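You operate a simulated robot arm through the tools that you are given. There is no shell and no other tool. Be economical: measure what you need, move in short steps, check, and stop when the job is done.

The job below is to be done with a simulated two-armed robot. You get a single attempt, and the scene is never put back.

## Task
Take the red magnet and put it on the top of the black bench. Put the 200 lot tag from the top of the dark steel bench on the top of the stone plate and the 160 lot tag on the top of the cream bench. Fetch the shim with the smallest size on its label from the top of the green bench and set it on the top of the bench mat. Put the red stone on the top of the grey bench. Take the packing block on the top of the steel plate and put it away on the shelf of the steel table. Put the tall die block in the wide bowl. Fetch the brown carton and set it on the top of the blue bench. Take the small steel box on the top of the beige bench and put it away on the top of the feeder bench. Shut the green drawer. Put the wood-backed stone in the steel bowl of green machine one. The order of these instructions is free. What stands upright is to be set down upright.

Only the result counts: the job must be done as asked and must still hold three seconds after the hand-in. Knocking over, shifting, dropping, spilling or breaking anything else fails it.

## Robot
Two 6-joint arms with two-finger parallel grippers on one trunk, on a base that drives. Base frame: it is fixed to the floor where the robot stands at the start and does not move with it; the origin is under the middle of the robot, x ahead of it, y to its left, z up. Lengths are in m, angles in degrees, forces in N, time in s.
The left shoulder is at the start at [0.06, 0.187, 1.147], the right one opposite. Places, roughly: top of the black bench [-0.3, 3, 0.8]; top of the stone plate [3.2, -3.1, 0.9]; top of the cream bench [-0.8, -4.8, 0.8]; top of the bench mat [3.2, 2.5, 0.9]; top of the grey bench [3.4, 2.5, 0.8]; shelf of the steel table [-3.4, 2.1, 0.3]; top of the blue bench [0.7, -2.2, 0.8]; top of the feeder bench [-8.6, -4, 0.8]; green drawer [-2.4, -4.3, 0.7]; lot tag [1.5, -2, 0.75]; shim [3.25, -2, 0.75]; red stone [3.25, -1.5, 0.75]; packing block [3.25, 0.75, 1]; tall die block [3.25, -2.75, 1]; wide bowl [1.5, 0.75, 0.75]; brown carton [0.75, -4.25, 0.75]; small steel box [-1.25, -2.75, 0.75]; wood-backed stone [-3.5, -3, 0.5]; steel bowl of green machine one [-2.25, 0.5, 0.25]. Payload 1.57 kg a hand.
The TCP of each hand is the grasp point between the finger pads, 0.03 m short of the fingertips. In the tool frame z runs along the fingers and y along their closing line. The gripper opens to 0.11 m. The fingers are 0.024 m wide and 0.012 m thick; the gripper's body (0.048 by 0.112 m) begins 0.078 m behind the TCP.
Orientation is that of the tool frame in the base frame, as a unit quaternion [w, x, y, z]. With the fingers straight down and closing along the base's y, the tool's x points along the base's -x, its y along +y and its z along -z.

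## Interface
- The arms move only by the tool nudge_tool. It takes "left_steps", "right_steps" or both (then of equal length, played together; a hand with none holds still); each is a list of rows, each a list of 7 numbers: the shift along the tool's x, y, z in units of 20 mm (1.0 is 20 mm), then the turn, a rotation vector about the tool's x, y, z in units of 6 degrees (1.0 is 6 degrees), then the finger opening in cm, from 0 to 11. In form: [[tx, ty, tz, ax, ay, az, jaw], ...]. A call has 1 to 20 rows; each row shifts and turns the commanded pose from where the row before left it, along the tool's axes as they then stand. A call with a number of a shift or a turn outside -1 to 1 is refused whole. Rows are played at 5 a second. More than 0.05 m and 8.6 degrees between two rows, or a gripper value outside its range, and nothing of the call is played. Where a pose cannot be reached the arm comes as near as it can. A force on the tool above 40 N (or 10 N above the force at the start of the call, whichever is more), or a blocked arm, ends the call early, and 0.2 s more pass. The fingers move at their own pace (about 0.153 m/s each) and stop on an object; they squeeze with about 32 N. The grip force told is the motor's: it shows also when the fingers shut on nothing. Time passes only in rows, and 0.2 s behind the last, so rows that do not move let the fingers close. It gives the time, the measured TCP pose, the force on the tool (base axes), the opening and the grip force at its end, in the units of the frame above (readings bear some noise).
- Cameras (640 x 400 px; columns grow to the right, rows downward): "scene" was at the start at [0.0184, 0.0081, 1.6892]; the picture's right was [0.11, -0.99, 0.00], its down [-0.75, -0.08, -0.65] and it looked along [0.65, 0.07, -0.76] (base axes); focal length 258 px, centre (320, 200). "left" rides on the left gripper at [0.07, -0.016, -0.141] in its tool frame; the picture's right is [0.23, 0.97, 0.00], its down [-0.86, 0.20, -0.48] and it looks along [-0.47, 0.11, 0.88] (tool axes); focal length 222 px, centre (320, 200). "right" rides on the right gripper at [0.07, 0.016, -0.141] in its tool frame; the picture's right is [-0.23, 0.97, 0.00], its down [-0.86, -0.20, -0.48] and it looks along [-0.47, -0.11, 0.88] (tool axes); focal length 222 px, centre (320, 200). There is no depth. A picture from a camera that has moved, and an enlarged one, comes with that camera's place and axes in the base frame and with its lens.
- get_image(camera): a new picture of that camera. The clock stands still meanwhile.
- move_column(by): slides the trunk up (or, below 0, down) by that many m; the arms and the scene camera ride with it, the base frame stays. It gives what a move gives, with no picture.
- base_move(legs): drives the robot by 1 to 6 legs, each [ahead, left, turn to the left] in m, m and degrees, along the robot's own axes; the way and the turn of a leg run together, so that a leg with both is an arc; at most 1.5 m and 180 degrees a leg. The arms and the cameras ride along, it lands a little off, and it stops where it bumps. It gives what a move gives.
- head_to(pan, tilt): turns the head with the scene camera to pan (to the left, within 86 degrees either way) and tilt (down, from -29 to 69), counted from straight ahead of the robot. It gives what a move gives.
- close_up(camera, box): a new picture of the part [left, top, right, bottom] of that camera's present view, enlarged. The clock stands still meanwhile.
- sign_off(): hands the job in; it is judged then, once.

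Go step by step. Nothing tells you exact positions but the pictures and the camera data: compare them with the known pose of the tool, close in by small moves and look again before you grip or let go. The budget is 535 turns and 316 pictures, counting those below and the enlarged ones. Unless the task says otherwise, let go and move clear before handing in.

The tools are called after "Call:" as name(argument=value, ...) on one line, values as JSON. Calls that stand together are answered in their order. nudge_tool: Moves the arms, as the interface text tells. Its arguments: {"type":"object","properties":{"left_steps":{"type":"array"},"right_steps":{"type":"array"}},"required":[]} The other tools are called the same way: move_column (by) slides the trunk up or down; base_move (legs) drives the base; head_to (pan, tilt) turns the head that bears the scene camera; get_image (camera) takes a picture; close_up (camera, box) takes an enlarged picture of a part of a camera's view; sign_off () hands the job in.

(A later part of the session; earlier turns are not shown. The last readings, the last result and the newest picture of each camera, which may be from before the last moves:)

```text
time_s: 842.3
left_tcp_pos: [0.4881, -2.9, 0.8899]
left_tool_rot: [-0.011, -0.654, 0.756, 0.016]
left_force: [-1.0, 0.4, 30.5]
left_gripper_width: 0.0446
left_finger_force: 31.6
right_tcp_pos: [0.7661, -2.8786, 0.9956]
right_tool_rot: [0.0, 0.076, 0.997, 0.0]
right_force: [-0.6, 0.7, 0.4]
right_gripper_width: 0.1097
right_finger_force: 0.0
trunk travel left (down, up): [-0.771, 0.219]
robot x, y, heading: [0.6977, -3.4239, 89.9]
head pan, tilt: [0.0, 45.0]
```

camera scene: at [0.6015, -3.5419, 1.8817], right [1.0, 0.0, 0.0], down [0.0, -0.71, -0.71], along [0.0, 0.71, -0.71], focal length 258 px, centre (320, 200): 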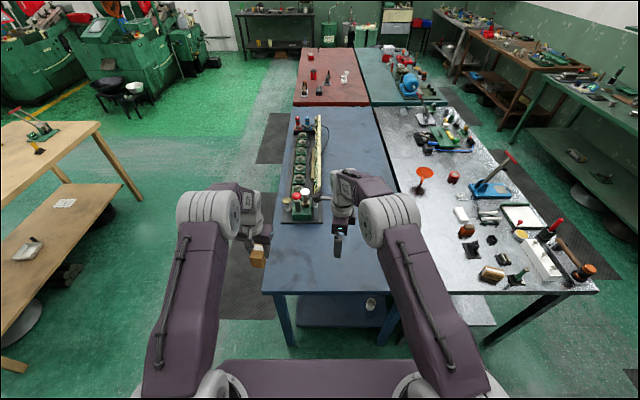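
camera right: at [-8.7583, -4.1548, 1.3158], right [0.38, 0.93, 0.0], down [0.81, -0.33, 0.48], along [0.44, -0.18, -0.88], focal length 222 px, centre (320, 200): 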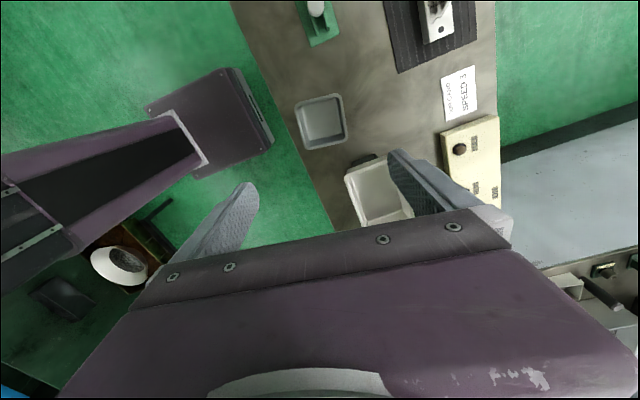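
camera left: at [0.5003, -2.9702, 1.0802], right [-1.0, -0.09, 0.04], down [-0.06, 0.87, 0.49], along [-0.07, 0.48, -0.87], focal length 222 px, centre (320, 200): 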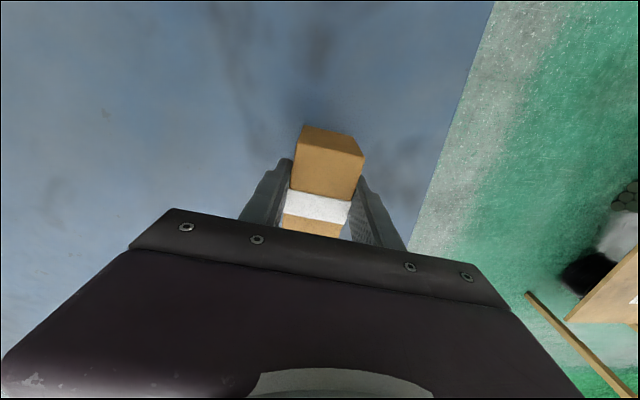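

Contact. Release and rise.

Call:
nudge_tool(left_steps=[[0, 0, -0.1, 0, 0, 0, 2], [0, 0, 0, 0, 0, 0, 8], [0, 0, 0, 0, 0, 0, 8], [0, 0, -0.5, 0, 0, 0, 8], [0, 0, -1, 0, 0, 0, 8], [0, 0, -1, 0, 0, 0, 8], [0, 0, -1, 0, 0, 0, 8], [0, 0, -1, 0, 0, 0, 8]])

Call:
move_column(by=0.19)

Call:
get_image(camera="left")

```text
time_s: 844.1
left_tcp_pos: [0.4913, -2.8979, 0.9809]
left_tool_rot: [-0.012, -0.654, 0.756, 0.015]
left_force: [-0.3, 0.3, 0.6]
left_gripper_width: 0.08
left_finger_force: 0.0
right_tcp_pos: [0.7664, -2.8758, 0.9944]
right_tool_rot: [0.001, 0.075, 0.997, -0.002]
right_force: [-0.5, 0.1, 0.5]
right_gripper_width: 0.11
right_finger_force: 0.0
trunk travel left (down, up): [-0.771, 0.219]
robot x, y, heading: [0.7, -3.4193, 89.8]
head pan, tilt: [0.0, 45.0]
```

```text
time_s: 846.2
left_tcp_pos: [0.4917, -2.8977, 1.1703]
left_tool_rot: [-0.011, -0.654, 0.756, 0.016]
left_force: [-0.1, -0.6, 0.0]
left_gripper_width: 0.0803
left_finger_force: 0.2
right_tcp_pos: [0.7659, -2.8762, 1.1829]
right_tool_rot: [0.0, 0.074, 0.997, -0.002]
right_force: [-0.1, -0.2, -0.3]
right_gripper_width: 0.11
right_finger_force: 0.2
trunk travel left (down, up): [-0.961, 0.029]
robot x, y, heading: [0.7016, -3.4245, 90.2]
head pan, tilt: [0.0, 45.0]
```

```text
70 pictures are left
camera left: at [0.5018, -2.9703, 1.3119], right [-1.0, -0.09, 0.04], down [-0.06, 0.87, 0.49], along [-0.07, 0.48, -0.87], focal length 222 px, centre (320, 200)
```

left: 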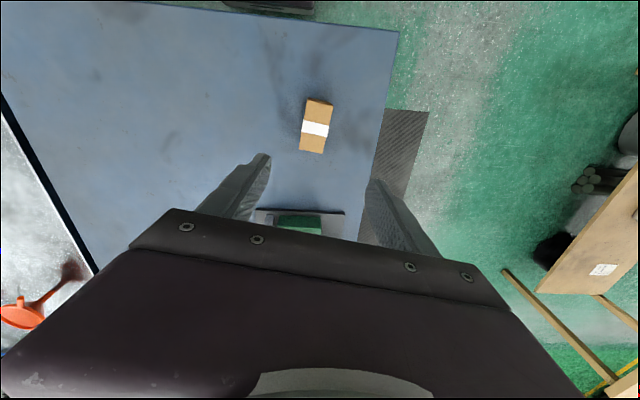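

Carton done. Now the red magnet candidate on the green bench. Drive into the far aisle via the south end.

Call:
base_move(legs=[[-0.1, 0, 0], [0, 0, -90], [1.4, 0, 0], [0.3, 0, 0], [0, 1.2, 0]])

Call:
head_to(pan=0, tilt=45)

Call:
get_image(camera="scene")

```text
time_s: 865.1
left_tcp_pos: [2.9172, -2.093, 1.1709]
left_tool_rot: [0.003, 0.064, 0.998, 0.019]
left_force: [-0.2, 0.8, -0.3]
left_gripper_width: 0.0803
left_finger_force: 0.1
right_tcp_pos: [2.9438, -2.3693, 1.1829]
right_tool_rot: [-0.001, 0.754, 0.657, -0.002]
right_force: [-0.1, -0.4, 0.4]
right_gripper_width: 0.1102
right_finger_force: 0.0
trunk travel left (down, up): [-0.961, 0.029]
robot x, y, heading: [2.3938, -2.3083, 0.6]
head pan, tilt: [0.0, 45.0]
```

```text
time_s: 865.7
left_tcp_pos: [2.9175, -2.0941, 1.1716]
left_tool_rot: [0.003, 0.064, 0.998, 0.019]
left_force: [-0.1, 0.1, 0.6]
left_gripper_width: 0.0799
left_finger_force: 0.1
right_tcp_pos: [2.9438, -2.368, 1.1833]
right_tool_rot: [-0.001, 0.755, 0.656, -0.001]
right_force: [-0.2, 0.1, 1.1]
right_gripper_width: 0.1101
right_finger_force: 0.1
trunk travel left (down, up): [-0.961, 0.029]
robot x, y, heading: [2.3933, -2.3121, 0.6]
head pan, tilt: [0.0, 45.0]
```

```text
69 pictures are left
camera scene: at [2.4174, -2.3111, 1.8817], right [0.01, -1.0, 0.0], down [-0.71, -0.01, -0.71], along [0.71, 0.01, -0.71], focal length 258 px, centre (320, 200)
```

scene: 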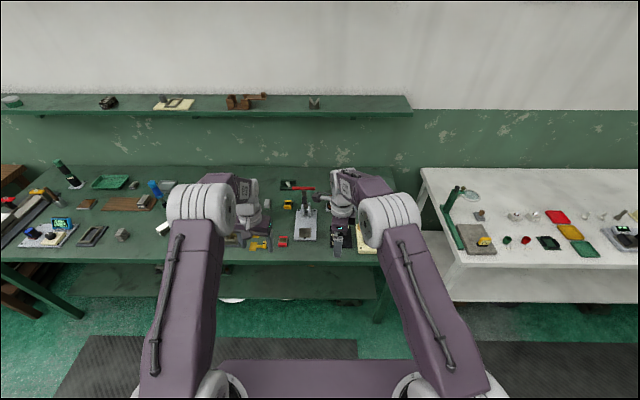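

Call:
close_up(camera="scene", box=[230, 170, 350, 260])

Call:
get_image(camera="left")

```text
4.44 times, centred on (290, 215) of scene
camera zoom: at [2.4174, -2.3111, 1.8817], right [0.01, -1.0, 0.0], down [-0.71, -0.01, -0.71], along [0.71, 0.01, -0.71], focal length 1148 px, centre (453, 133)
```

zoom: 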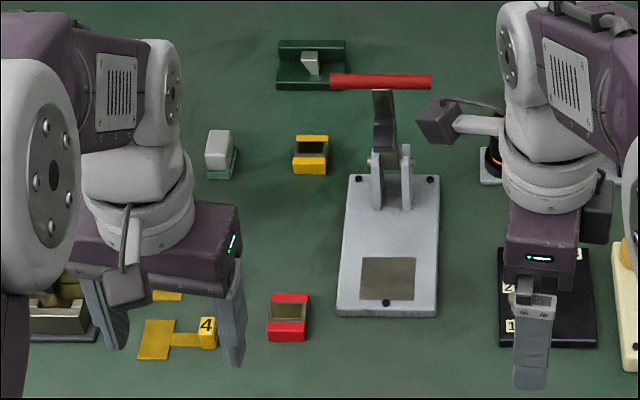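

```text
67 pictures are left
camera left: at [2.8452, -2.106, 1.3122], right [-0.1, 0.99, 0.04], down [0.87, 0.07, 0.49], along [0.48, 0.08, -0.87], focal length 222 px, centre (320, 200)
```

left: 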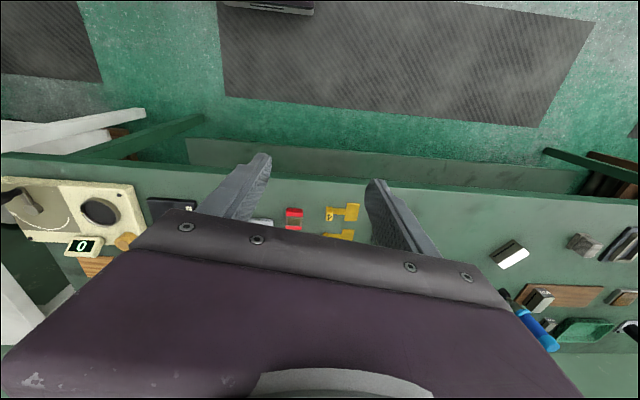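

Call:
base_move(legs=[[0.22, 0.0, -0.6]])

Call:
nudge_tool(left_steps=[[0.5, 0, 0, 0, 0, 0, 6], [0, 0, 1, 0, 0, 0, 6], [0, 0, 1, 0, 0, 0, 6], [0, 0, 1, 0, 0, 0, 6], [0, 0, 1, 0, 0, 0, 6]])

Call:
close_up(camera="left", box=[220, 90, 420, 230])

```text
time_s: 867.4
left_tcp_pos: [3.1374, -2.0961, 1.172]
left_tool_rot: [0.004, 0.07, 0.997, 0.018]
left_force: [0.3, 0.1, 0.0]
left_gripper_width: 0.0801
left_finger_force: 0.0
right_tcp_pos: [3.1596, -2.3712, 1.1859]
right_tool_rot: [0.001, 0.758, 0.652, -0.001]
right_force: [-0.6, 0.2, 0.4]
right_gripper_width: 0.11
right_finger_force: 0.2
trunk travel left (down, up): [-0.961, 0.029]
robot x, y, heading: [2.6137, -2.3101, 0.1]
head pan, tilt: [0.0, 45.0]
```

```text
time_s: 868.5
left_tcp_pos: [3.1332, -2.093, 1.0908]
left_tool_rot: [0.002, 0.071, 0.997, 0.019]
left_force: [-0.4, -0.5, -0.6]
left_gripper_width: 0.0598
left_finger_force: 0.1
right_tcp_pos: [3.1637, -2.3712, 1.1837]
right_tool_rot: [0.001, 0.758, 0.652, -0.003]
right_force: [0.9, 0.4, 0.0]
right_gripper_width: 0.11
right_finger_force: 0.0
trunk travel left (down, up): [-0.961, 0.029]
robot x, y, heading: [2.6193, -2.3061, 0.2]
head pan, tilt: [0.0, 45.0]
```

```text
2.86 times, centred on (320, 160) of left
camera zoom: at [3.0591, -2.1046, 1.2317], right [-0.09, 1.0, 0.04], down [0.87, 0.06, 0.49], along [0.48, 0.07, -0.87], focal length 635 px, centre (320, 314)
```

zoom: 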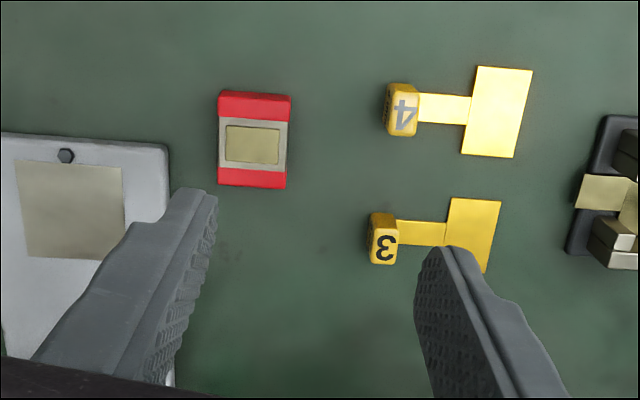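

The red magnet (red ends, steel centre) is at ≈(3.147, -2.1225), aligned with x. Align and descend.

Call:
nudge_tool(left_steps=[[-0.45, -0.68, 0, 0, 0, 0, 5.4], [-0.45, -0.68, 0, 0, 0, 0, 5.4], [0, 0, 0, 0, 0, -0.7, 5.4], [0, 0, 0, 0, 0, -0.65, 5.4]])

Call:
move_column(by=-0.14)

Call:
close_up(camera="left", box=[220, 90, 420, 230])

```text
time_s: 869.5
left_tcp_pos: [3.1467, -2.1226, 1.0892]
left_tool_rot: [0.003, -0.001, 1.0, 0.018]
left_force: [0.8, -0.5, 0.1]
left_gripper_width: 0.0542
left_finger_force: 0.1
right_tcp_pos: [3.1635, -2.3707, 1.1843]
right_tool_rot: [0.0, 0.758, 0.652, -0.003]
right_force: [-0.5, -0.3, -0.1]
right_gripper_width: 0.1102
right_finger_force: 0.2
trunk travel left (down, up): [-0.961, 0.029]
robot x, y, heading: [2.612, -2.3071, 0.3]
head pan, tilt: [0.0, 45.0]
```

```text
time_s: 871.2
left_tcp_pos: [3.1456, -2.1223, 0.9499]
left_tool_rot: [0.004, 0.0, 1.0, 0.018]
left_force: [-0.4, -0.3, 0.1]
left_gripper_width: 0.0538
left_finger_force: 0.1
right_tcp_pos: [3.1633, -2.3711, 1.0437]
right_tool_rot: [0.0, 0.758, 0.652, -0.002]
right_force: [-0.2, 0.0, -0.9]
right_gripper_width: 0.1101
right_finger_force: 0.1
trunk travel left (down, up): [-0.821, 0.169]
robot x, y, heading: [2.6172, -2.3075, 0.1]
head pan, tilt: [0.0, 45.0]
```

```text
2.86 times, centred on (320, 160) of left
camera zoom: at [3.075, -2.1442, 1.0908], right [-0.23, 0.97, 0.03], down [0.85, 0.18, 0.49], along [0.47, 0.14, -0.87], focal length 635 px, centre (320, 314)
```

zoom: 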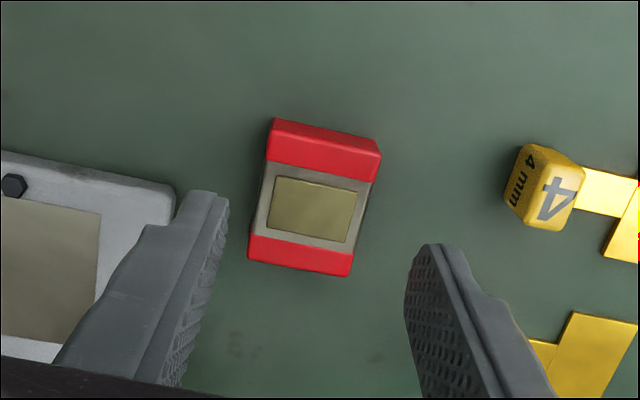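

Centered. Descend, grip, and lift.

Call:
nudge_tool(left_steps=[[0, 0, 0.9, 0, 0, 0, 5.4], [0, 0, 0.9, 0, 0, 0, 5.4], [0, 0, 0.9, 0, 0, 0, 5.4], [0, 0, 0.5, 0, 0, 0, 5.4]])

Call:
nudge_tool(left_steps=[[0, 0, 0.1, 0, 0, 0, 5.4], [0, 0, 0, 0, 0, 0, 1], [0, 0, 0, 0, 0, 0, 1], [0, 0, 0, 0, 0, 0, 1], [0, 0, -0.5, 0, 0, 0, 1], [0, 0, -1, 0, 0, 0, 1], [0, 0, -1, 0, 0, 0, 1], [0, 0, -1, 0, 0, 0, 1]])

Call:
get_image(camera="left")

```text
time_s: 872.2
left_tcp_pos: [3.147, -2.1192, 0.8863]
left_tool_rot: [0.003, 0.001, 1.0, 0.019]
left_force: [-0.2, -1.1, 0.5]
left_gripper_width: 0.0542
left_finger_force: 0.0
right_tcp_pos: [3.1643, -2.3721, 1.0432]
right_tool_rot: [0.0, 0.758, 0.652, -0.003]
right_force: [-0.5, 0.3, -0.3]
right_gripper_width: 0.1098
right_finger_force: 0.0
trunk travel left (down, up): [-0.821, 0.169]
robot x, y, heading: [2.6149, -2.31, 0.2]
head pan, tilt: [0.0, 45.0]
```

```text
time_s: 874.0
left_tcp_pos: [3.146, -2.1228, 0.9537]
left_tool_rot: [0.002, 0.0, 1.0, 0.018]
left_force: [-0.5, 0.1, -3.1]
left_gripper_width: 0.0396
left_finger_force: 32.8
right_tcp_pos: [3.1648, -2.3722, 1.0442]
right_tool_rot: [-0.001, 0.758, 0.652, -0.001]
right_force: [0.4, -0.7, 0.3]
right_gripper_width: 0.11
right_finger_force: 0.1
trunk travel left (down, up): [-0.821, 0.169]
robot x, y, heading: [2.6152, -2.3053, 0.2]
head pan, tilt: [0.0, 45.0]
```

```text
64 pictures are left
camera left: at [3.0754, -2.1444, 1.0948], right [-0.23, 0.97, 0.04], down [0.85, 0.18, 0.49], along [0.47, 0.14, -0.87], focal length 222 px, centre (320, 200)
```

left: 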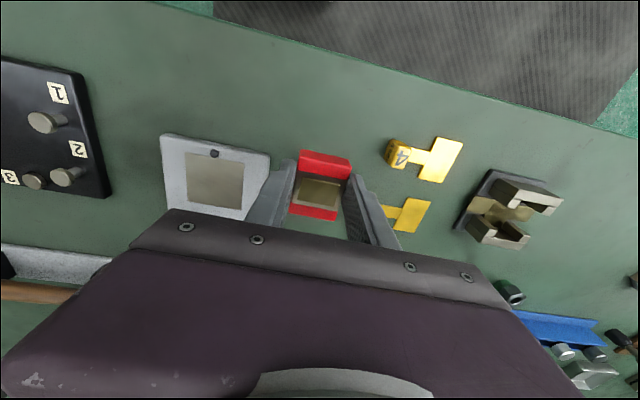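

Magnet held. Raise and drive to the black bench through the gap.

Call:
move_column(by=0.16)

Call:
nudge_tool(left_steps=[[0.5, 0, -1, 0, 0, 0, 1], [0.5, 0, -1, 0, 0, 0, 1]])

Call:
base_move(legs=[[-0.2, 0, 0], [0, 1.5, 0], [0, 1.5, 0], [0, 0.84, 0], [0, 0, 90], [0, 0, 90]])

```text
time_s: 875.9
left_tcp_pos: [3.1462, -2.1227, 1.1149]
left_tool_rot: [0.004, 0.0, 1.0, 0.018]
left_force: [0.7, 0.2, -3.6]
left_gripper_width: 0.0395
left_finger_force: 32.2
right_tcp_pos: [3.1649, -2.3727, 1.2036]
right_tool_rot: [0.0, 0.759, 0.652, -0.002]
right_force: [-0.2, 0.3, 0.0]
right_gripper_width: 0.11
right_finger_force: 0.0
trunk travel left (down, up): [-0.981, 0.009]
robot x, y, heading: [2.6157, -2.3079, 0.1]
head pan, tilt: [0.0, 45.0]
```

```text
time_s: 876.5
left_tcp_pos: [3.1261, -2.1248, 1.1548]
left_tool_rot: [0.003, 0.001, 1.0, 0.018]
left_force: [0.4, 0.0, -3.3]
left_gripper_width: 0.0397
left_finger_force: 32.4
right_tcp_pos: [3.1631, -2.3724, 1.2049]
right_tool_rot: [0.0, 0.758, 0.652, -0.002]
right_force: [-0.2, -1.2, 0.9]
right_gripper_width: 0.1102
right_finger_force: 0.1
trunk travel left (down, up): [-0.981, 0.009]
robot x, y, heading: [2.6138, -2.3102, 0.4]
head pan, tilt: [0.0, 45.0]
```

```text
time_s: 903.8
left_tcp_pos: [1.905, 1.3386, 1.154]
left_tool_rot: [0.018, 1.0, 0.003, -0.002]
left_force: [-0.2, 0.8, -2.5]
left_gripper_width: 0.0397
left_finger_force: 32.3
right_tcp_pos: [1.8644, 1.5859, 1.2034]
right_tool_rot: [0.002, -0.654, 0.757, 0.0]
right_force: [0.6, 0.3, -0.5]
right_gripper_width: 0.1097
right_finger_force: 0.1
trunk travel left (down, up): [-0.981, 0.009]
robot x, y, heading: [2.4172, 1.5275, -179.6]
head pan, tilt: [0.0, 45.0]
```

Call:
base_move(legs=[[1.4, 0, -0.4], [1.3, 0, 0], [0, 0, -90]])

Call:
get_image(camera="scene")

```text
time_s: 920.7
left_tcp_pos: [-0.463, 2.0096, 1.1544]
left_tool_rot: [0.011, 0.709, -0.705, -0.015]
left_force: [0.8, -0.5, -3.3]
left_gripper_width: 0.0398
left_finger_force: 31.9
right_tcp_pos: [-0.2161, 2.0476, 1.2028]
right_tool_rot: [0.002, 0.071, 0.997, -0.002]
right_force: [0.1, 0.3, -1.0]
right_gripper_width: 0.1102
right_finger_force: 0.0
trunk travel left (down, up): [-0.981, 0.009]
robot x, y, heading: [-0.2757, 1.4998, 90.7]
head pan, tilt: [0.0, 45.0]
```

```text
63 pictures are left
camera scene: at [-0.2748, 1.5209, 1.9017], right [1.0, 0.01, 0.0], down [0.01, -0.71, -0.71], along [-0.01, 0.71, -0.71], focal length 258 px, centre (320, 200)
```

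scene: 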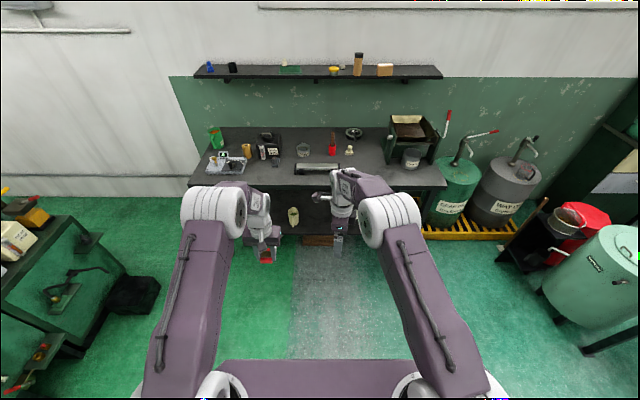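

Black bench front edge is at y≈2.70. I'll approach a front spot and check with the hand camera.

Call:
base_move(legs=[[0.5, -0.33, -0.7]])

Call:
get_image(camera="left")

Call:
get_image(camera="scene")

```text
time_s: 924.1
left_tcp_pos: [-0.1231, 2.5083, 1.1554]
left_tool_rot: [-0.01, -0.704, 0.71, 0.016]
left_force: [0.2, 0.2, -2.6]
left_gripper_width: 0.0396
left_finger_force: 31.7
right_tcp_pos: [0.1239, 2.5446, 1.204]
right_tool_rot: [0.002, 0.08, 0.997, -0.001]
right_force: [-0.2, -0.6, 0.6]
right_gripper_width: 0.11
right_finger_force: 0.2
trunk travel left (down, up): [-0.981, 0.009]
robot x, y, heading: [0.0581, 1.9997, 89.5]
head pan, tilt: [0.0, 45.0]
```

```text
62 pictures are left
camera left: at [-0.1036, 2.4382, 1.295], right [-0.98, -0.22, 0.03], down [-0.17, 0.85, 0.49], along [-0.14, 0.47, -0.87], focal length 222 px, centre (320, 200)
```

left: 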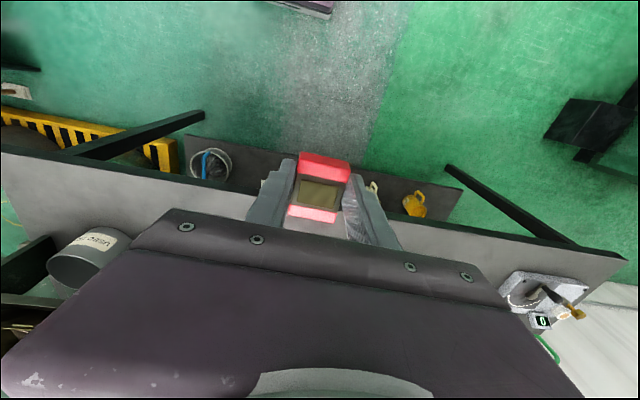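

```text
61 pictures are left
camera scene: at [0.0561, 2.0179, 1.9017], right [1.0, -0.01, 0.0], down [0.0, -0.71, -0.71], along [0.01, 0.71, -0.71], focal length 258 px, centre (320, 200)
```

scene: 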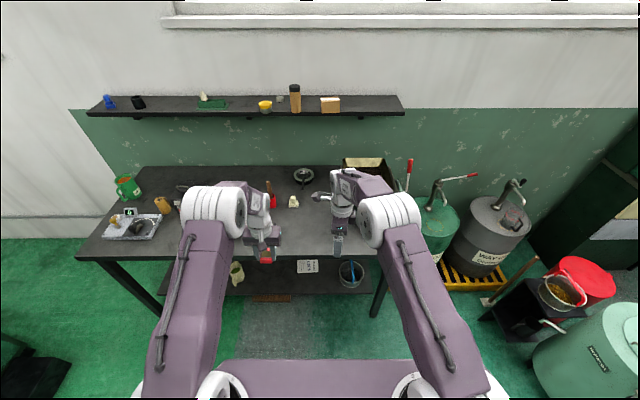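

Target ≈(-0.03, 2.77), a free front spot. Retract the right hand, move over, lower.

Call:
nudge_tool(right_steps=[[0, -1, 0, 0, 0, 0, 8], [0, -1, 0, 0, 0, 0, 8], [0, -1, 0, 0, 0, 0, 8], [0, -1, 0, 0, 0, 0, 8], [0, -1, 0, 0, 0, 0, 8], [0, -1, 0, 0, 0, 0, 8], [0, -1, 0, 0, 0, 0, 8], [0, -1, 0, 0, 0, 0, 8], [0, -1, 0, 0, 0, 0, 8], [0, -1, 0, 0, 0, 0, 8]])

Call:
base_move(legs=[[0.26, -0.09, 0.5]])

Call:
move_column(by=-0.2)

Call:
get_image(camera="left")

```text
time_s: 926.3
left_tcp_pos: [-0.1239, 2.5103, 1.1537]
left_tool_rot: [-0.01, -0.703, 0.711, 0.015]
left_force: [0.1, -0.1, -3.8]
left_gripper_width: 0.0397
left_finger_force: 31.7
right_tcp_pos: [0.0935, 2.3475, 1.2045]
right_tool_rot: [0.002, 0.081, 0.997, -0.002]
right_force: [-0.2, 0.0, -0.4]
right_gripper_width: 0.08
right_finger_force: 0.1
trunk travel left (down, up): [-0.981, 0.009]
robot x, y, heading: [0.059, 1.9991, 89.4]
head pan, tilt: [0.0, 45.0]
```

```text
time_s: 928.2
left_tcp_pos: [-0.0392, 2.7644, 1.1544]
left_tool_rot: [0.009, 0.707, -0.707, -0.016]
left_force: [-0.7, -0.5, -2.7]
left_gripper_width: 0.0397
left_finger_force: 31.9
right_tcp_pos: [0.1804, 2.6052, 1.2062]
right_tool_rot: [0.001, 0.076, 0.997, -0.001]
right_force: [0.9, 0.0, 0.3]
right_gripper_width: 0.0798
right_finger_force: 0.0
trunk travel left (down, up): [-0.981, 0.009]
robot x, y, heading: [0.144, 2.2551, 90.2]
head pan, tilt: [0.0, 45.0]
```

```text
time_s: 930.4
left_tcp_pos: [-0.0372, 2.7675, 0.9546]
left_tool_rot: [0.011, 0.707, -0.707, -0.015]
left_force: [0.6, -0.4, -2.9]
left_gripper_width: 0.0398
left_finger_force: 32.1
right_tcp_pos: [0.1802, 2.608, 1.0055]
right_tool_rot: [0.003, 0.076, 0.997, -0.002]
right_force: [-0.2, 0.8, -0.6]
right_gripper_width: 0.0802
right_finger_force: 0.1
trunk travel left (down, up): [-0.781, 0.209]
robot x, y, heading: [0.1509, 2.2556, 90.1]
head pan, tilt: [0.0, 45.0]
```

```text
60 pictures are left
camera left: at [-0.016, 2.6967, 1.0946], right [-0.97, -0.23, 0.04], down [-0.18, 0.85, 0.49], along [-0.14, 0.47, -0.87], focal length 222 px, centre (320, 200)
```

left: 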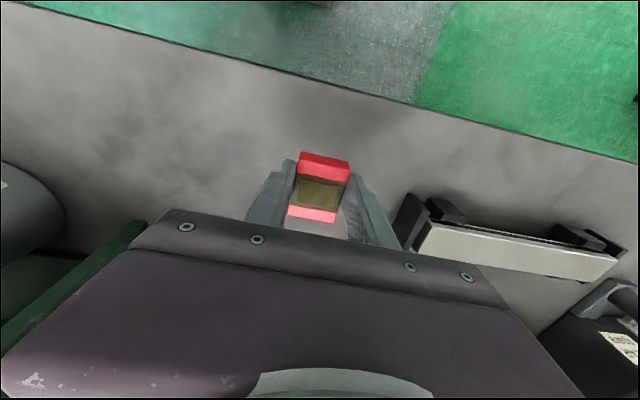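

Call:
nudge_tool(left_steps=[[0, 0, 0.9, 0, 0, 0, 1], [0, 0, 0.9, 0, 0, 0, 1], [0, 0, 0.9, 0, 0, 0, 1], [0, 0, 0.4, 0, 0, 0, 1]])

Call:
nudge_tool(left_steps=[[0, 0, 0.15, 0, 0, 0, 1], [0, 0, 0.15, 0, 0, 0, 1]])

Call:
nudge_tool(left_steps=[[0, 0, 0.15, 0, 0, 0, 1], [0, 0, 0.1, 0, 0, 0, 1]])

```text
time_s: 931.4
left_tcp_pos: [-0.0396, 2.7691, 0.8898]
left_tool_rot: [-0.011, -0.707, 0.707, 0.015]
left_force: [0.2, 0.8, -2.7]
left_gripper_width: 0.0397
left_finger_force: 31.3
right_tcp_pos: [0.1814, 2.6093, 1.0053]
right_tool_rot: [0.001, 0.076, 0.997, -0.003]
right_force: [-0.1, -0.8, -0.1]
right_gripper_width: 0.0801
right_finger_force: 0.0
trunk travel left (down, up): [-0.781, 0.209]
robot x, y, heading: [0.1482, 2.2579, 90.1]
head pan, tilt: [0.0, 45.0]
```

```text
time_s: 932.0
left_tcp_pos: [-0.0401, 2.7686, 0.8849]
left_tool_rot: [0.011, 0.707, -0.707, -0.014]
left_force: [0.3, 0.2, -2.6]
left_gripper_width: 0.0397
left_finger_force: 31.6
right_tcp_pos: [0.182, 2.6078, 1.0042]
right_tool_rot: [0.003, 0.076, 0.997, -0.003]
right_force: [-0.1, 0.0, -0.3]
right_gripper_width: 0.0799
right_finger_force: 0.1
trunk travel left (down, up): [-0.781, 0.209]
robot x, y, heading: [0.1463, 2.256, 90.0]
head pan, tilt: [0.0, 45.0]
```

```text
time_s: 932.6
left_tcp_pos: [-0.0402, 2.7669, 0.8833]
left_tool_rot: [0.01, 0.707, -0.707, -0.018]
left_force: [-5.1, 2.0, 22.6]
left_gripper_width: 0.0396
left_finger_force: 32.8
right_tcp_pos: [0.181, 2.6057, 1.0058]
right_tool_rot: [0.001, 0.075, 0.997, 0.0]
right_force: [0.3, -0.5, -0.3]
right_gripper_width: 0.08
right_finger_force: 0.1
trunk travel left (down, up): [-0.781, 0.209]
robot x, y, heading: [0.1528, 2.2546, 90.1]
head pan, tilt: [0.0, 45.0]
```

Contact. Release and rise.

Call:
nudge_tool(left_steps=[[0, 0, -0.08, 0, 0, 0, 1], [0, 0, 0, 0, 0, 0, 6], [0, 0, 0, 0, 0, 0, 6], [0, 0, -0.5, 0, 0, 0, 6], [0, 0, -1, 0, 0, 0, 6], [0, 0, -1, 0, 0, 0, 6], [0, 0, -1, 0, 0, 0, 6], [0, 0, -1, 0, 0, 0, 6]])

Call:
move_column(by=0.2)

Call:
get_image(camera="left")

Call:
base_move(legs=[[-0.6, 0, 0]])

Call:
head_to(pan=-60, tilt=30)

Call:
get_image(camera="scene")

```text
time_s: 934.4
left_tcp_pos: [-0.037, 2.7672, 0.9729]
left_tool_rot: [0.01, 0.707, -0.707, -0.016]
left_force: [0.9, -0.5, 0.8]
left_gripper_width: 0.0599
left_finger_force: 0.1
right_tcp_pos: [0.1822, 2.6066, 1.0049]
right_tool_rot: [0.0, 0.075, 0.997, -0.002]
right_force: [-0.2, 0.6, -0.3]
right_gripper_width: 0.0801
right_finger_force: 0.0
trunk travel left (down, up): [-0.781, 0.209]
robot x, y, heading: [0.147, 2.2556, 90.3]
head pan, tilt: [0.0, 45.0]
```

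```text
time_s: 936.6
left_tcp_pos: [-0.036, 2.768, 1.1715]
left_tool_rot: [-0.011, -0.707, 0.707, 0.015]
left_force: [-0.1, -0.1, 0.1]
left_gripper_width: 0.06
left_finger_force: 0.0
right_tcp_pos: [0.181, 2.6089, 1.2053]
right_tool_rot: [0.001, 0.076, 0.997, -0.002]
right_force: [0.9, 0.3, -0.3]
right_gripper_width: 0.0802
right_finger_force: 0.0
trunk travel left (down, up): [-0.981, 0.009]
robot x, y, heading: [0.1515, 2.2558, 90.0]
head pan, tilt: [0.0, 45.0]
```

```text
59 pictures are left
camera left: at [-0.0152, 2.6966, 1.3133], right [-0.97, -0.23, 0.04], down [-0.18, 0.85, 0.49], along [-0.14, 0.47, -0.87], focal length 222 px, centre (320, 200)
```

left: 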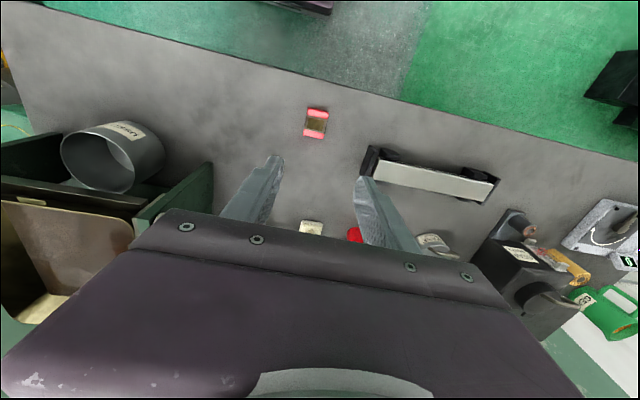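

```text
time_s: 940.0
left_tcp_pos: [-0.0359, 2.1674, 1.1715]
left_tool_rot: [0.011, 0.707, -0.707, -0.015]
left_force: [-0.1, -0.1, -0.7]
left_gripper_width: 0.0598
left_finger_force: 0.0
right_tcp_pos: [0.1817, 2.0067, 1.2065]
right_tool_rot: [0.002, 0.076, 0.997, -0.002]
right_force: [1.0, -0.9, 0.1]
right_gripper_width: 0.08
right_finger_force: 0.1
trunk travel left (down, up): [-0.981, 0.009]
robot x, y, heading: [0.1482, 1.6582, 89.8]
head pan, tilt: [0.0, 45.0]
```

```text
time_s: 941.3
left_tcp_pos: [-0.0346, 2.1658, 1.1726]
left_tool_rot: [0.011, 0.707, -0.707, -0.015]
left_force: [0.7, -0.4, -0.1]
left_gripper_width: 0.06
left_finger_force: 0.1
right_tcp_pos: [0.1828, 2.005, 1.2038]
right_tool_rot: [0.002, 0.076, 0.997, -0.002]
right_force: [-1.0, 0.7, -0.1]
right_gripper_width: 0.0801
right_finger_force: 0.1
trunk travel left (down, up): [-0.981, 0.009]
robot x, y, heading: [0.1452, 1.6563, 89.9]
head pan, tilt: [-60.0, 30.0]
```

```text
58 pictures are left
camera scene: at [0.2272, 1.6406, 1.9243], right [0.5, -0.87, 0.0], down [-0.43, -0.25, -0.87], along [0.75, 0.43, -0.5], focal length 258 px, centre (320, 200)
```

scene: 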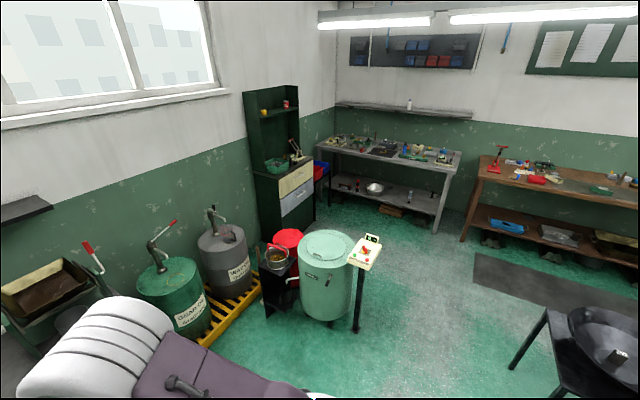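

Magnet placed; die block still upright in the wok. I'll double-check for another "red magnet" candidate on the red and teal benches.

Call:
base_move(legs=[[0, 0, -90], [0, 0, -60]])

Call:
head_to(pan=0, tilt=40)

Call:
get_image(camera="scene")

Call:
close_up(camera="scene", box=[260, 40, 500, 190])

```text
time_s: 948.2
left_tcp_pos: [0.5616, 1.3038, 1.1707]
left_tool_rot: [0.011, 0.5, 0.866, 0.015]
left_force: [0.5, 0.1, 0.1]
left_gripper_width: 0.0601
left_finger_force: 0.0
right_tcp_pos: [0.2933, 1.3347, 1.205]
right_tool_rot: [0.0, 0.983, 0.184, -0.002]
right_force: [-0.3, -0.4, 0.5]
right_gripper_width: 0.08
right_finger_force: 0.1
trunk travel left (down, up): [-0.981, 0.009]
robot x, y, heading: [0.1499, 1.6553, -60.0]
head pan, tilt: [-60.0, 30.0]
```

```text
time_s: 949.5
left_tcp_pos: [0.5619, 1.3036, 1.1725]
left_tool_rot: [0.012, 0.501, 0.865, 0.015]
left_force: [0.2, 0.8, 0.8]
left_gripper_width: 0.0601
left_finger_force: 0.1
right_tcp_pos: [0.2928, 1.3341, 1.2045]
right_tool_rot: [-0.001, 0.983, 0.185, -0.002]
right_force: [0.4, -0.9, 0.0]
right_gripper_width: 0.0799
right_finger_force: 0.1
trunk travel left (down, up): [-0.981, 0.009]
robot x, y, heading: [0.1478, 1.6538, -60.0]
head pan, tilt: [0.0, 40.0]
```

```text
57 pictures are left
camera scene: at [0.1617, 1.6325, 1.909], right [-0.87, -0.5, 0.0], down [-0.32, 0.56, -0.77], along [0.38, -0.66, -0.64], focal length 258 px, centre (320, 200)
```

scene: 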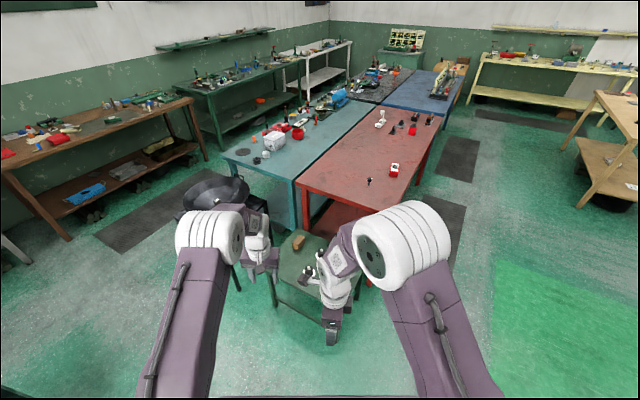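

```text
2.67 times, centred on (380, 115) of scene
camera zoom: at [0.1617, 1.6325, 1.909], right [-0.87, -0.5, 0.0], down [-0.32, 0.56, -0.77], along [0.38, -0.66, -0.64], focal length 689 px, centre (160, 427)
```

zoom: 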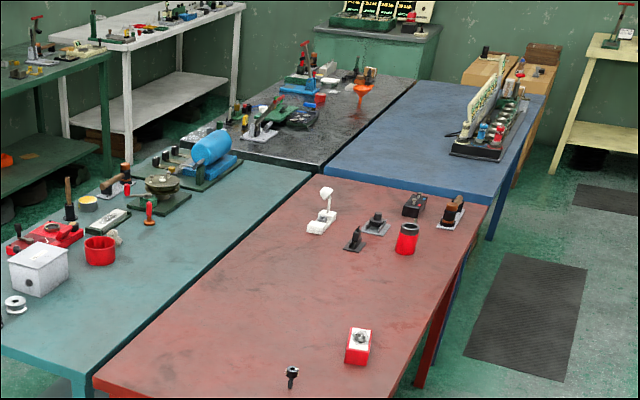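

Call:
close_up(camera="scene", box=[375, 150, 425, 182])

Call:
close_up(camera="scene", box=[255, 100, 345, 160])

```text
12.50 times, centred on (400, 166) of scene
camera zoom: at [0.1617, 1.6325, 1.909], right [-0.87, -0.5, 0.0], down [-0.32, 0.56, -0.77], along [0.38, -0.66, -0.64], focal length 3228 px, centre (-680, 625)
```

zoom: 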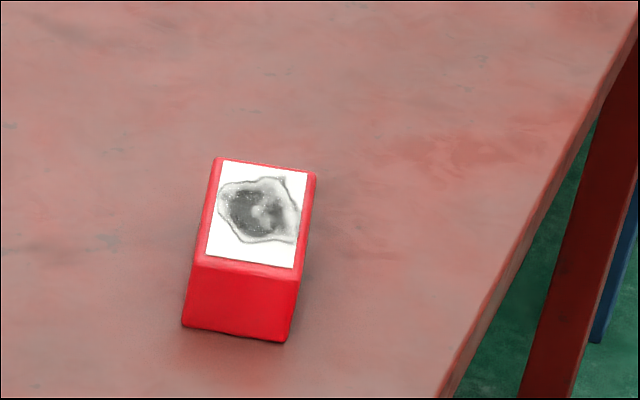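

```text
6.67 times, centred on (300, 130) of scene
camera zoom: at [0.1617, 1.6325, 1.909], right [-0.87, -0.5, 0.0], down [-0.32, 0.56, -0.77], along [0.38, -0.66, -0.64], focal length 1722 px, centre (453, 667)
```

zoom: 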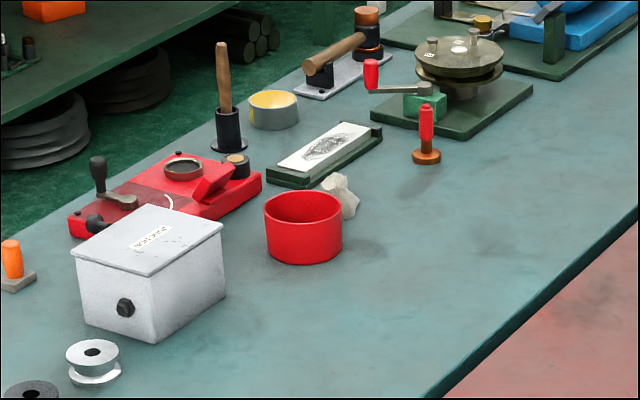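

The red block on the red bench has a white top with a filings-like pattern and perhaps text on its side. I'll go and read it from the west side.

Call:
base_move(legs=[[0, 0, -30], [0, -0.6, 0], [1.5, 0, 0], [0, 0, 90]])

Call:
head_to(pan=0, tilt=40)

Call:
get_image(camera="scene")

```text
time_s: 965.1
left_tcp_pos: [0.0653, 0.3623, 1.1712]
left_tool_rot: [0.003, -0.012, 1.0, 0.019]
left_force: [0.3, -0.4, 0.2]
left_gripper_width: 0.0599
left_finger_force: 0.0
right_tcp_pos: [-0.0902, 0.1424, 1.2061]
right_tool_rot: [-0.001, 0.751, 0.661, -0.002]
right_force: [0.9, 0.7, 0.3]
right_gripper_width: 0.0801
right_finger_force: 0.0
trunk travel left (down, up): [-0.981, 0.009]
robot x, y, heading: [-0.4428, 0.1702, 1.5]
head pan, tilt: [0.0, 40.0]
```

```text
time_s: 965.7
left_tcp_pos: [0.0655, 0.3624, 1.1722]
left_tool_rot: [0.003, -0.011, 1.0, 0.02]
left_force: [-0.1, 0.5, -1.3]
left_gripper_width: 0.0597
left_finger_force: 0.0
right_tcp_pos: [-0.0895, 0.1416, 1.2053]
right_tool_rot: [-0.001, 0.751, 0.66, -0.001]
right_force: [-0.5, -0.1, 0.8]
right_gripper_width: 0.0799
right_finger_force: 0.0
trunk travel left (down, up): [-0.981, 0.009]
robot x, y, heading: [-0.4396, 0.1672, 1.5]
head pan, tilt: [0.0, 40.0]
```

```text
53 pictures are left
camera scene: at [-0.4145, 0.1673, 1.9089], right [0.03, -1.0, 0.0], down [-0.64, -0.02, -0.77], along [0.77, 0.02, -0.64], focal length 258 px, centre (320, 200)
```

scene: 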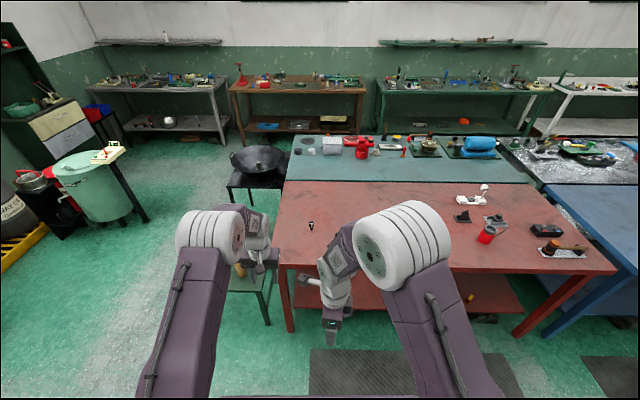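

Call:
nudge_tool(right_steps=[[-1, 0.6, 0, 0, 0, 0, 8], [-1, 0.6, 0, 0, 0, 0, 8], [-1, 0.6, 0, 0, 0, 0, 8], [-1, 0.6, 0, 0, 0, 0, 8], [-1, 0.6, 0, 0, 0, 0, 8], [-1, 0.6, 0, 0, 0, 0, 8], [-1, 0.6, 0, 0, 0, 0, 8], [-1, 0.6, 0, 0, 0, 0, 8], [-1, 0.6, 0, 0, 0, 0, 8], [-1, 0.6, 0, 0, 0, 0, 8]])

Call:
base_move(legs=[[0, -0.17, -1.5]])

Call:
move_column(by=-0.2)

Call:
head_to(pan=0, tilt=40)

Call:
close_up(camera="scene", box=[270, 160, 370, 260])

```text
time_s: 967.9
left_tcp_pos: [0.0652, 0.3627, 1.172]
left_tool_rot: [0.003, -0.011, 1.0, 0.019]
left_force: [-0.8, -0.3, -0.2]
left_gripper_width: 0.0602
left_finger_force: 0.1
right_tcp_pos: [0.0049, -0.0723, 1.2063]
right_tool_rot: [-0.002, 0.751, 0.661, -0.003]
right_force: [0.3, -0.5, -0.4]
right_gripper_width: 0.0801
right_finger_force: 0.0
trunk travel left (down, up): [-0.981, 0.009]
robot x, y, heading: [-0.4426, 0.1674, 1.5]
head pan, tilt: [0.0, 40.0]
```

```text
time_s: 969.4
left_tcp_pos: [0.0721, 0.1852, 1.1726]
left_tool_rot: [0.002, 0.002, 1.0, 0.018]
left_force: [0.1, 0.9, -0.7]
left_gripper_width: 0.0602
left_finger_force: 0.1
right_tcp_pos: [-0.0004, -0.2489, 1.208]
right_tool_rot: [0.0, 0.759, 0.651, -0.003]
right_force: [0.5, 0.6, -0.5]
right_gripper_width: 0.0801
right_finger_force: 0.0
trunk travel left (down, up): [-0.981, 0.009]
robot x, y, heading: [-0.4379, -0.0023, 0.0]
head pan, tilt: [0.0, 40.0]
```

```text
time_s: 971.6
left_tcp_pos: [0.0712, 0.1809, 0.9727]
left_tool_rot: [0.003, 0.002, 1.0, 0.019]
left_force: [-0.7, 0.1, -0.4]
left_gripper_width: 0.0599
left_finger_force: 0.0
right_tcp_pos: [-0.0001, -0.2512, 1.0059]
right_tool_rot: [0.0, 0.759, 0.651, -0.002]
right_force: [0.2, 0.5, -0.3]
right_gripper_width: 0.0803
right_finger_force: 0.1
trunk travel left (down, up): [-0.781, 0.209]
robot x, y, heading: [-0.4394, -0.0011, 0.0]
head pan, tilt: [0.0, 40.0]
```

```text
time_s: 972.2
left_tcp_pos: [0.0727, 0.1811, 0.9726]
left_tool_rot: [0.004, 0.002, 1.0, 0.018]
left_force: [1.0, -0.4, 0.4]
left_gripper_width: 0.0599
left_finger_force: 0.1
right_tcp_pos: [-0.0023, -0.2525, 1.0063]
right_tool_rot: [0.0, 0.759, 0.651, -0.002]
right_force: [0.3, 0.1, -0.4]
right_gripper_width: 0.0799
right_finger_force: 0.1
trunk travel left (down, up): [-0.781, 0.209]
robot x, y, heading: [-0.4385, -0.0019, -0.2]
head pan, tilt: [0.0, 40.0]
```

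```text
4.00 times, centred on (320, 210) of scene
camera zoom: at [-0.4127, -0.0018, 1.709], right [0.0, -1.0, 0.0], down [-0.64, 0.0, -0.77], along [0.77, 0.0, -0.64], focal length 1033 px, centre (320, 160)
```

zoom: 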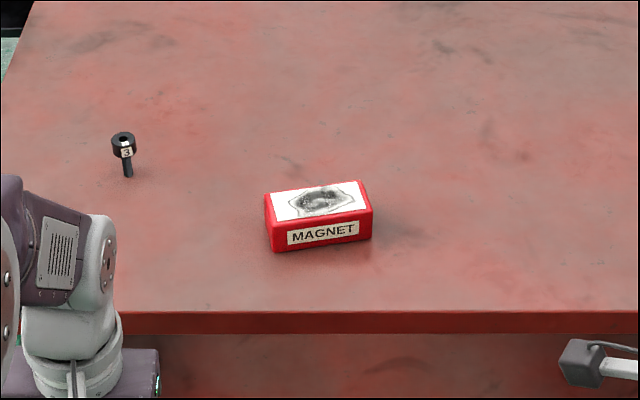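

It reads "MAGNET" — so this block is the red magnet, and the part I moved must go back to its original place. First fetch the real magnet with the right hand.

Call:
move_column(by=0.14)

Call:
base_move(legs=[[0.4, 0.2, 0]])

Call:
nudge_tool(right_steps=[[0, 0.5, 0, 0, 0, -0.8, 9], [0, 0.5, 0, 0, 0, -0.8, 9], [0, 0.5, 0, 0, 0, -0.8, 9], [0, 0.5, 0, 0, 0, -0.7, 9]])

Call:
get_image(camera="right")

```text
time_s: 973.8
left_tcp_pos: [0.0733, 0.1805, 1.1116]
left_tool_rot: [0.003, 0.002, 1.0, 0.019]
left_force: [-0.4, -0.3, 0.8]
left_gripper_width: 0.0602
left_finger_force: 0.0
right_tcp_pos: [-0.0012, -0.2503, 1.1457]
right_tool_rot: [-0.001, 0.759, 0.651, -0.002]
right_force: [-0.9, 0.3, -0.4]
right_gripper_width: 0.0799
right_finger_force: 0.1
trunk travel left (down, up): [-0.921, 0.069]
robot x, y, heading: [-0.4371, 0.0012, -0.1]
head pan, tilt: [0.0, 40.0]
```

```text
time_s: 976.5
left_tcp_pos: [0.4721, 0.3813, 1.1141]
left_tool_rot: [0.004, 0.002, 1.0, 0.019]
left_force: [0.2, 0.1, 0.3]
left_gripper_width: 0.06
left_finger_force: 0.0
right_tcp_pos: [0.3987, -0.0516, 1.1467]
right_tool_rot: [0.0, 0.759, 0.651, -0.001]
right_force: [-0.1, 0.2, 0.0]
right_gripper_width: 0.0801
right_finger_force: 0.2
trunk travel left (down, up): [-0.921, 0.069]
robot x, y, heading: [-0.0401, 0.2004, -0.1]
head pan, tilt: [0.0, 40.0]
```

```text
time_s: 977.5
left_tcp_pos: [0.4747, 0.3816, 1.1121]
left_tool_rot: [0.003, 0.002, 1.0, 0.018]
left_force: [0.5, 0.0, 0.0]
left_gripper_width: 0.06
left_finger_force: 0.1
right_tcp_pos: [0.4421, -0.0529, 1.1458]
right_tool_rot: [-0.001, 0.643, 0.766, -0.003]
right_force: [0.4, -0.2, 0.6]
right_gripper_width: 0.0899
right_finger_force: 0.1
trunk travel left (down, up): [-0.921, 0.069]
robot x, y, heading: [-0.0333, 0.196, -0.1]
head pan, tilt: [0.0, 40.0]
```

```text
51 pictures are left
camera right: at [0.4452, 0.0186, 1.2884], right [1.0, -0.06, -0.01], down [-0.05, -0.88, 0.48], along [-0.03, -0.48, -0.88], focal length 222 px, centre (320, 200)
```

right: 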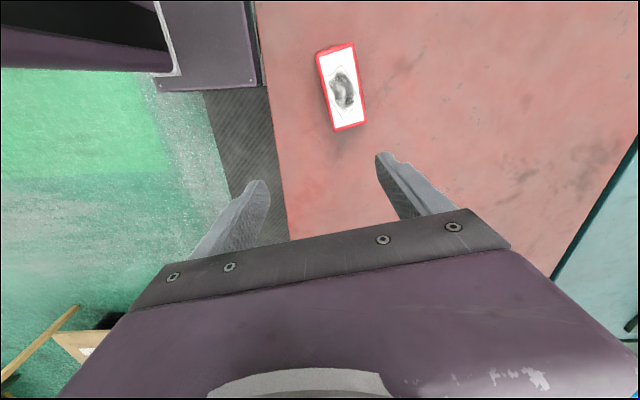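

Aligned in yaw. Move above the magnet and lower.

Call:
nudge_tool(right_steps=[[0.86, 0.75, 0, 0, 0, 0, 9], [0.86, 0.75, 0, 0, 0, 0, 9], [0.85, 0.75, 0, 0, 0, 0, 9]])

Call:
move_column(by=-0.17)

Call:
get_image(camera="right")

```text
time_s: 978.4
left_tcp_pos: [0.4747, 0.3819, 1.112]
left_tool_rot: [0.004, 0.001, 1.0, 0.019]
left_force: [0.8, 0.6, 0.6]
left_gripper_width: 0.0602
left_finger_force: 0.0
right_tcp_pos: [0.4773, 0.0055, 1.1469]
right_tool_rot: [-0.001, 0.644, 0.765, -0.003]
right_force: [-0.2, 0.2, -0.1]
right_gripper_width: 0.09
right_finger_force: 0.1
trunk travel left (down, up): [-0.921, 0.069]
robot x, y, heading: [-0.0368, 0.2002, -0.2]
head pan, tilt: [0.0, 40.0]
```

```text
time_s: 980.3
left_tcp_pos: [0.4743, 0.3805, 0.9428]
left_tool_rot: [0.004, 0.002, 1.0, 0.02]
left_force: [0.1, -0.2, 0.0]
left_gripper_width: 0.0599
left_finger_force: 0.0
right_tcp_pos: [0.4757, 0.0062, 0.9756]
right_tool_rot: [0.0, 0.645, 0.764, -0.002]
right_force: [0.5, 0.2, 0.1]
right_gripper_width: 0.0899
right_finger_force: 0.0
trunk travel left (down, up): [-0.751, 0.239]
robot x, y, heading: [-0.0395, 0.1963, -0.1]
head pan, tilt: [0.0, 40.0]
```

```text
50 pictures are left
camera right: at [0.4799, 0.0771, 1.1185], right [1.0, -0.06, 0.0], down [-0.05, -0.88, 0.48], along [-0.03, -0.48, -0.88], focal length 222 px, centre (320, 200)
```

right: 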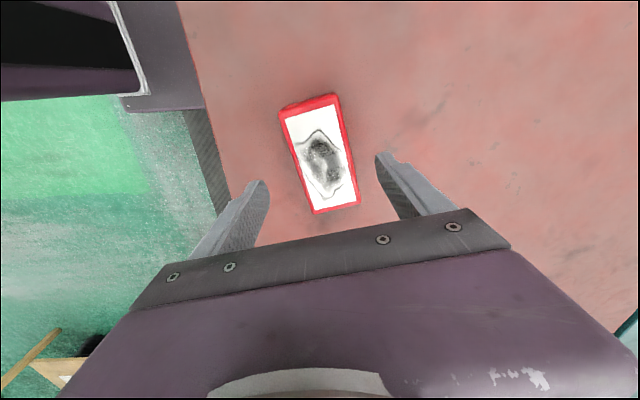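

Call:
nudge_tool(right_steps=[[0, 0, 0.9, 0, 0, 0, 9], [0, 0, 0.9, 0, 0, 0, 9], [0, 0, 0.9, 0, 0, 0, 9], [0, 0, 0.9, 0, 0, 0, 9], [0, 0, 0.8, 0, 0, 0, 9], [0, 0, 0, 0, 0, 0, 3], [0, 0, 0, 0, 0, 0, 3], [0, 0, 0, 0, 0, 0, 3], [0, 0, -0.5, 0, 0, 0, 3], [0, 0, -1, 0, 0, 0, 3], [0, 0, -1, 0, 0, 0, 3]])

Call:
move_column(by=0.2)

Call:
get_image(camera="right")

```text
time_s: 982.7
left_tcp_pos: [0.4746, 0.3807, 0.9425]
left_tool_rot: [0.003, 0.001, 1.0, 0.018]
left_force: [-0.4, 0.0, 0.2]
left_gripper_width: 0.0601
left_finger_force: 0.1
right_tcp_pos: [0.476, 0.0056, 0.9391]
right_tool_rot: [-0.001, 0.645, 0.764, -0.002]
right_force: [0.2, -0.1, -2.3]
right_gripper_width: 0.0598
right_finger_force: 32.4
trunk travel left (down, up): [-0.751, 0.239]
robot x, y, heading: [-0.0382, 0.1993, -0.2]
head pan, tilt: [0.0, 40.0]
```

```text
time_s: 984.8
left_tcp_pos: [0.4743, 0.3823, 1.1417]
left_tool_rot: [0.003, 0.002, 1.0, 0.02]
left_force: [0.0, 0.5, 0.0]
left_gripper_width: 0.0599
left_finger_force: 0.1
right_tcp_pos: [0.4761, 0.005, 1.1387]
right_tool_rot: [-0.001, 0.645, 0.764, -0.003]
right_force: [-0.3, -0.5, -2.9]
right_gripper_width: 0.0595
right_finger_force: 32.1
trunk travel left (down, up): [-0.951, 0.039]
robot x, y, heading: [-0.0357, 0.1951, -0.2]
head pan, tilt: [0.0, 40.0]
```

```text
49 pictures are left
camera right: at [0.48, 0.077, 1.2805], right [1.0, -0.06, 0.0], down [-0.05, -0.88, 0.48], along [-0.03, -0.48, -0.88], focal length 222 px, centre (320, 200)
```

right: 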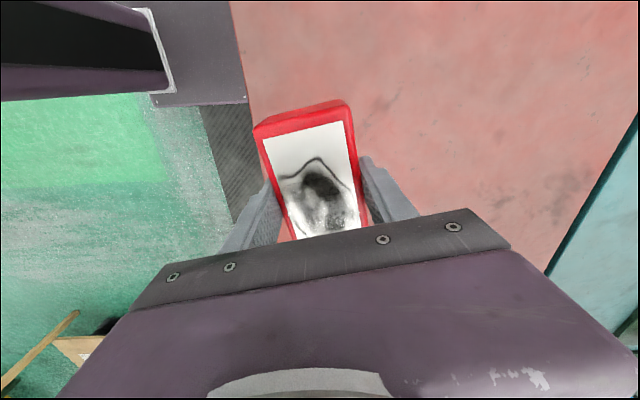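

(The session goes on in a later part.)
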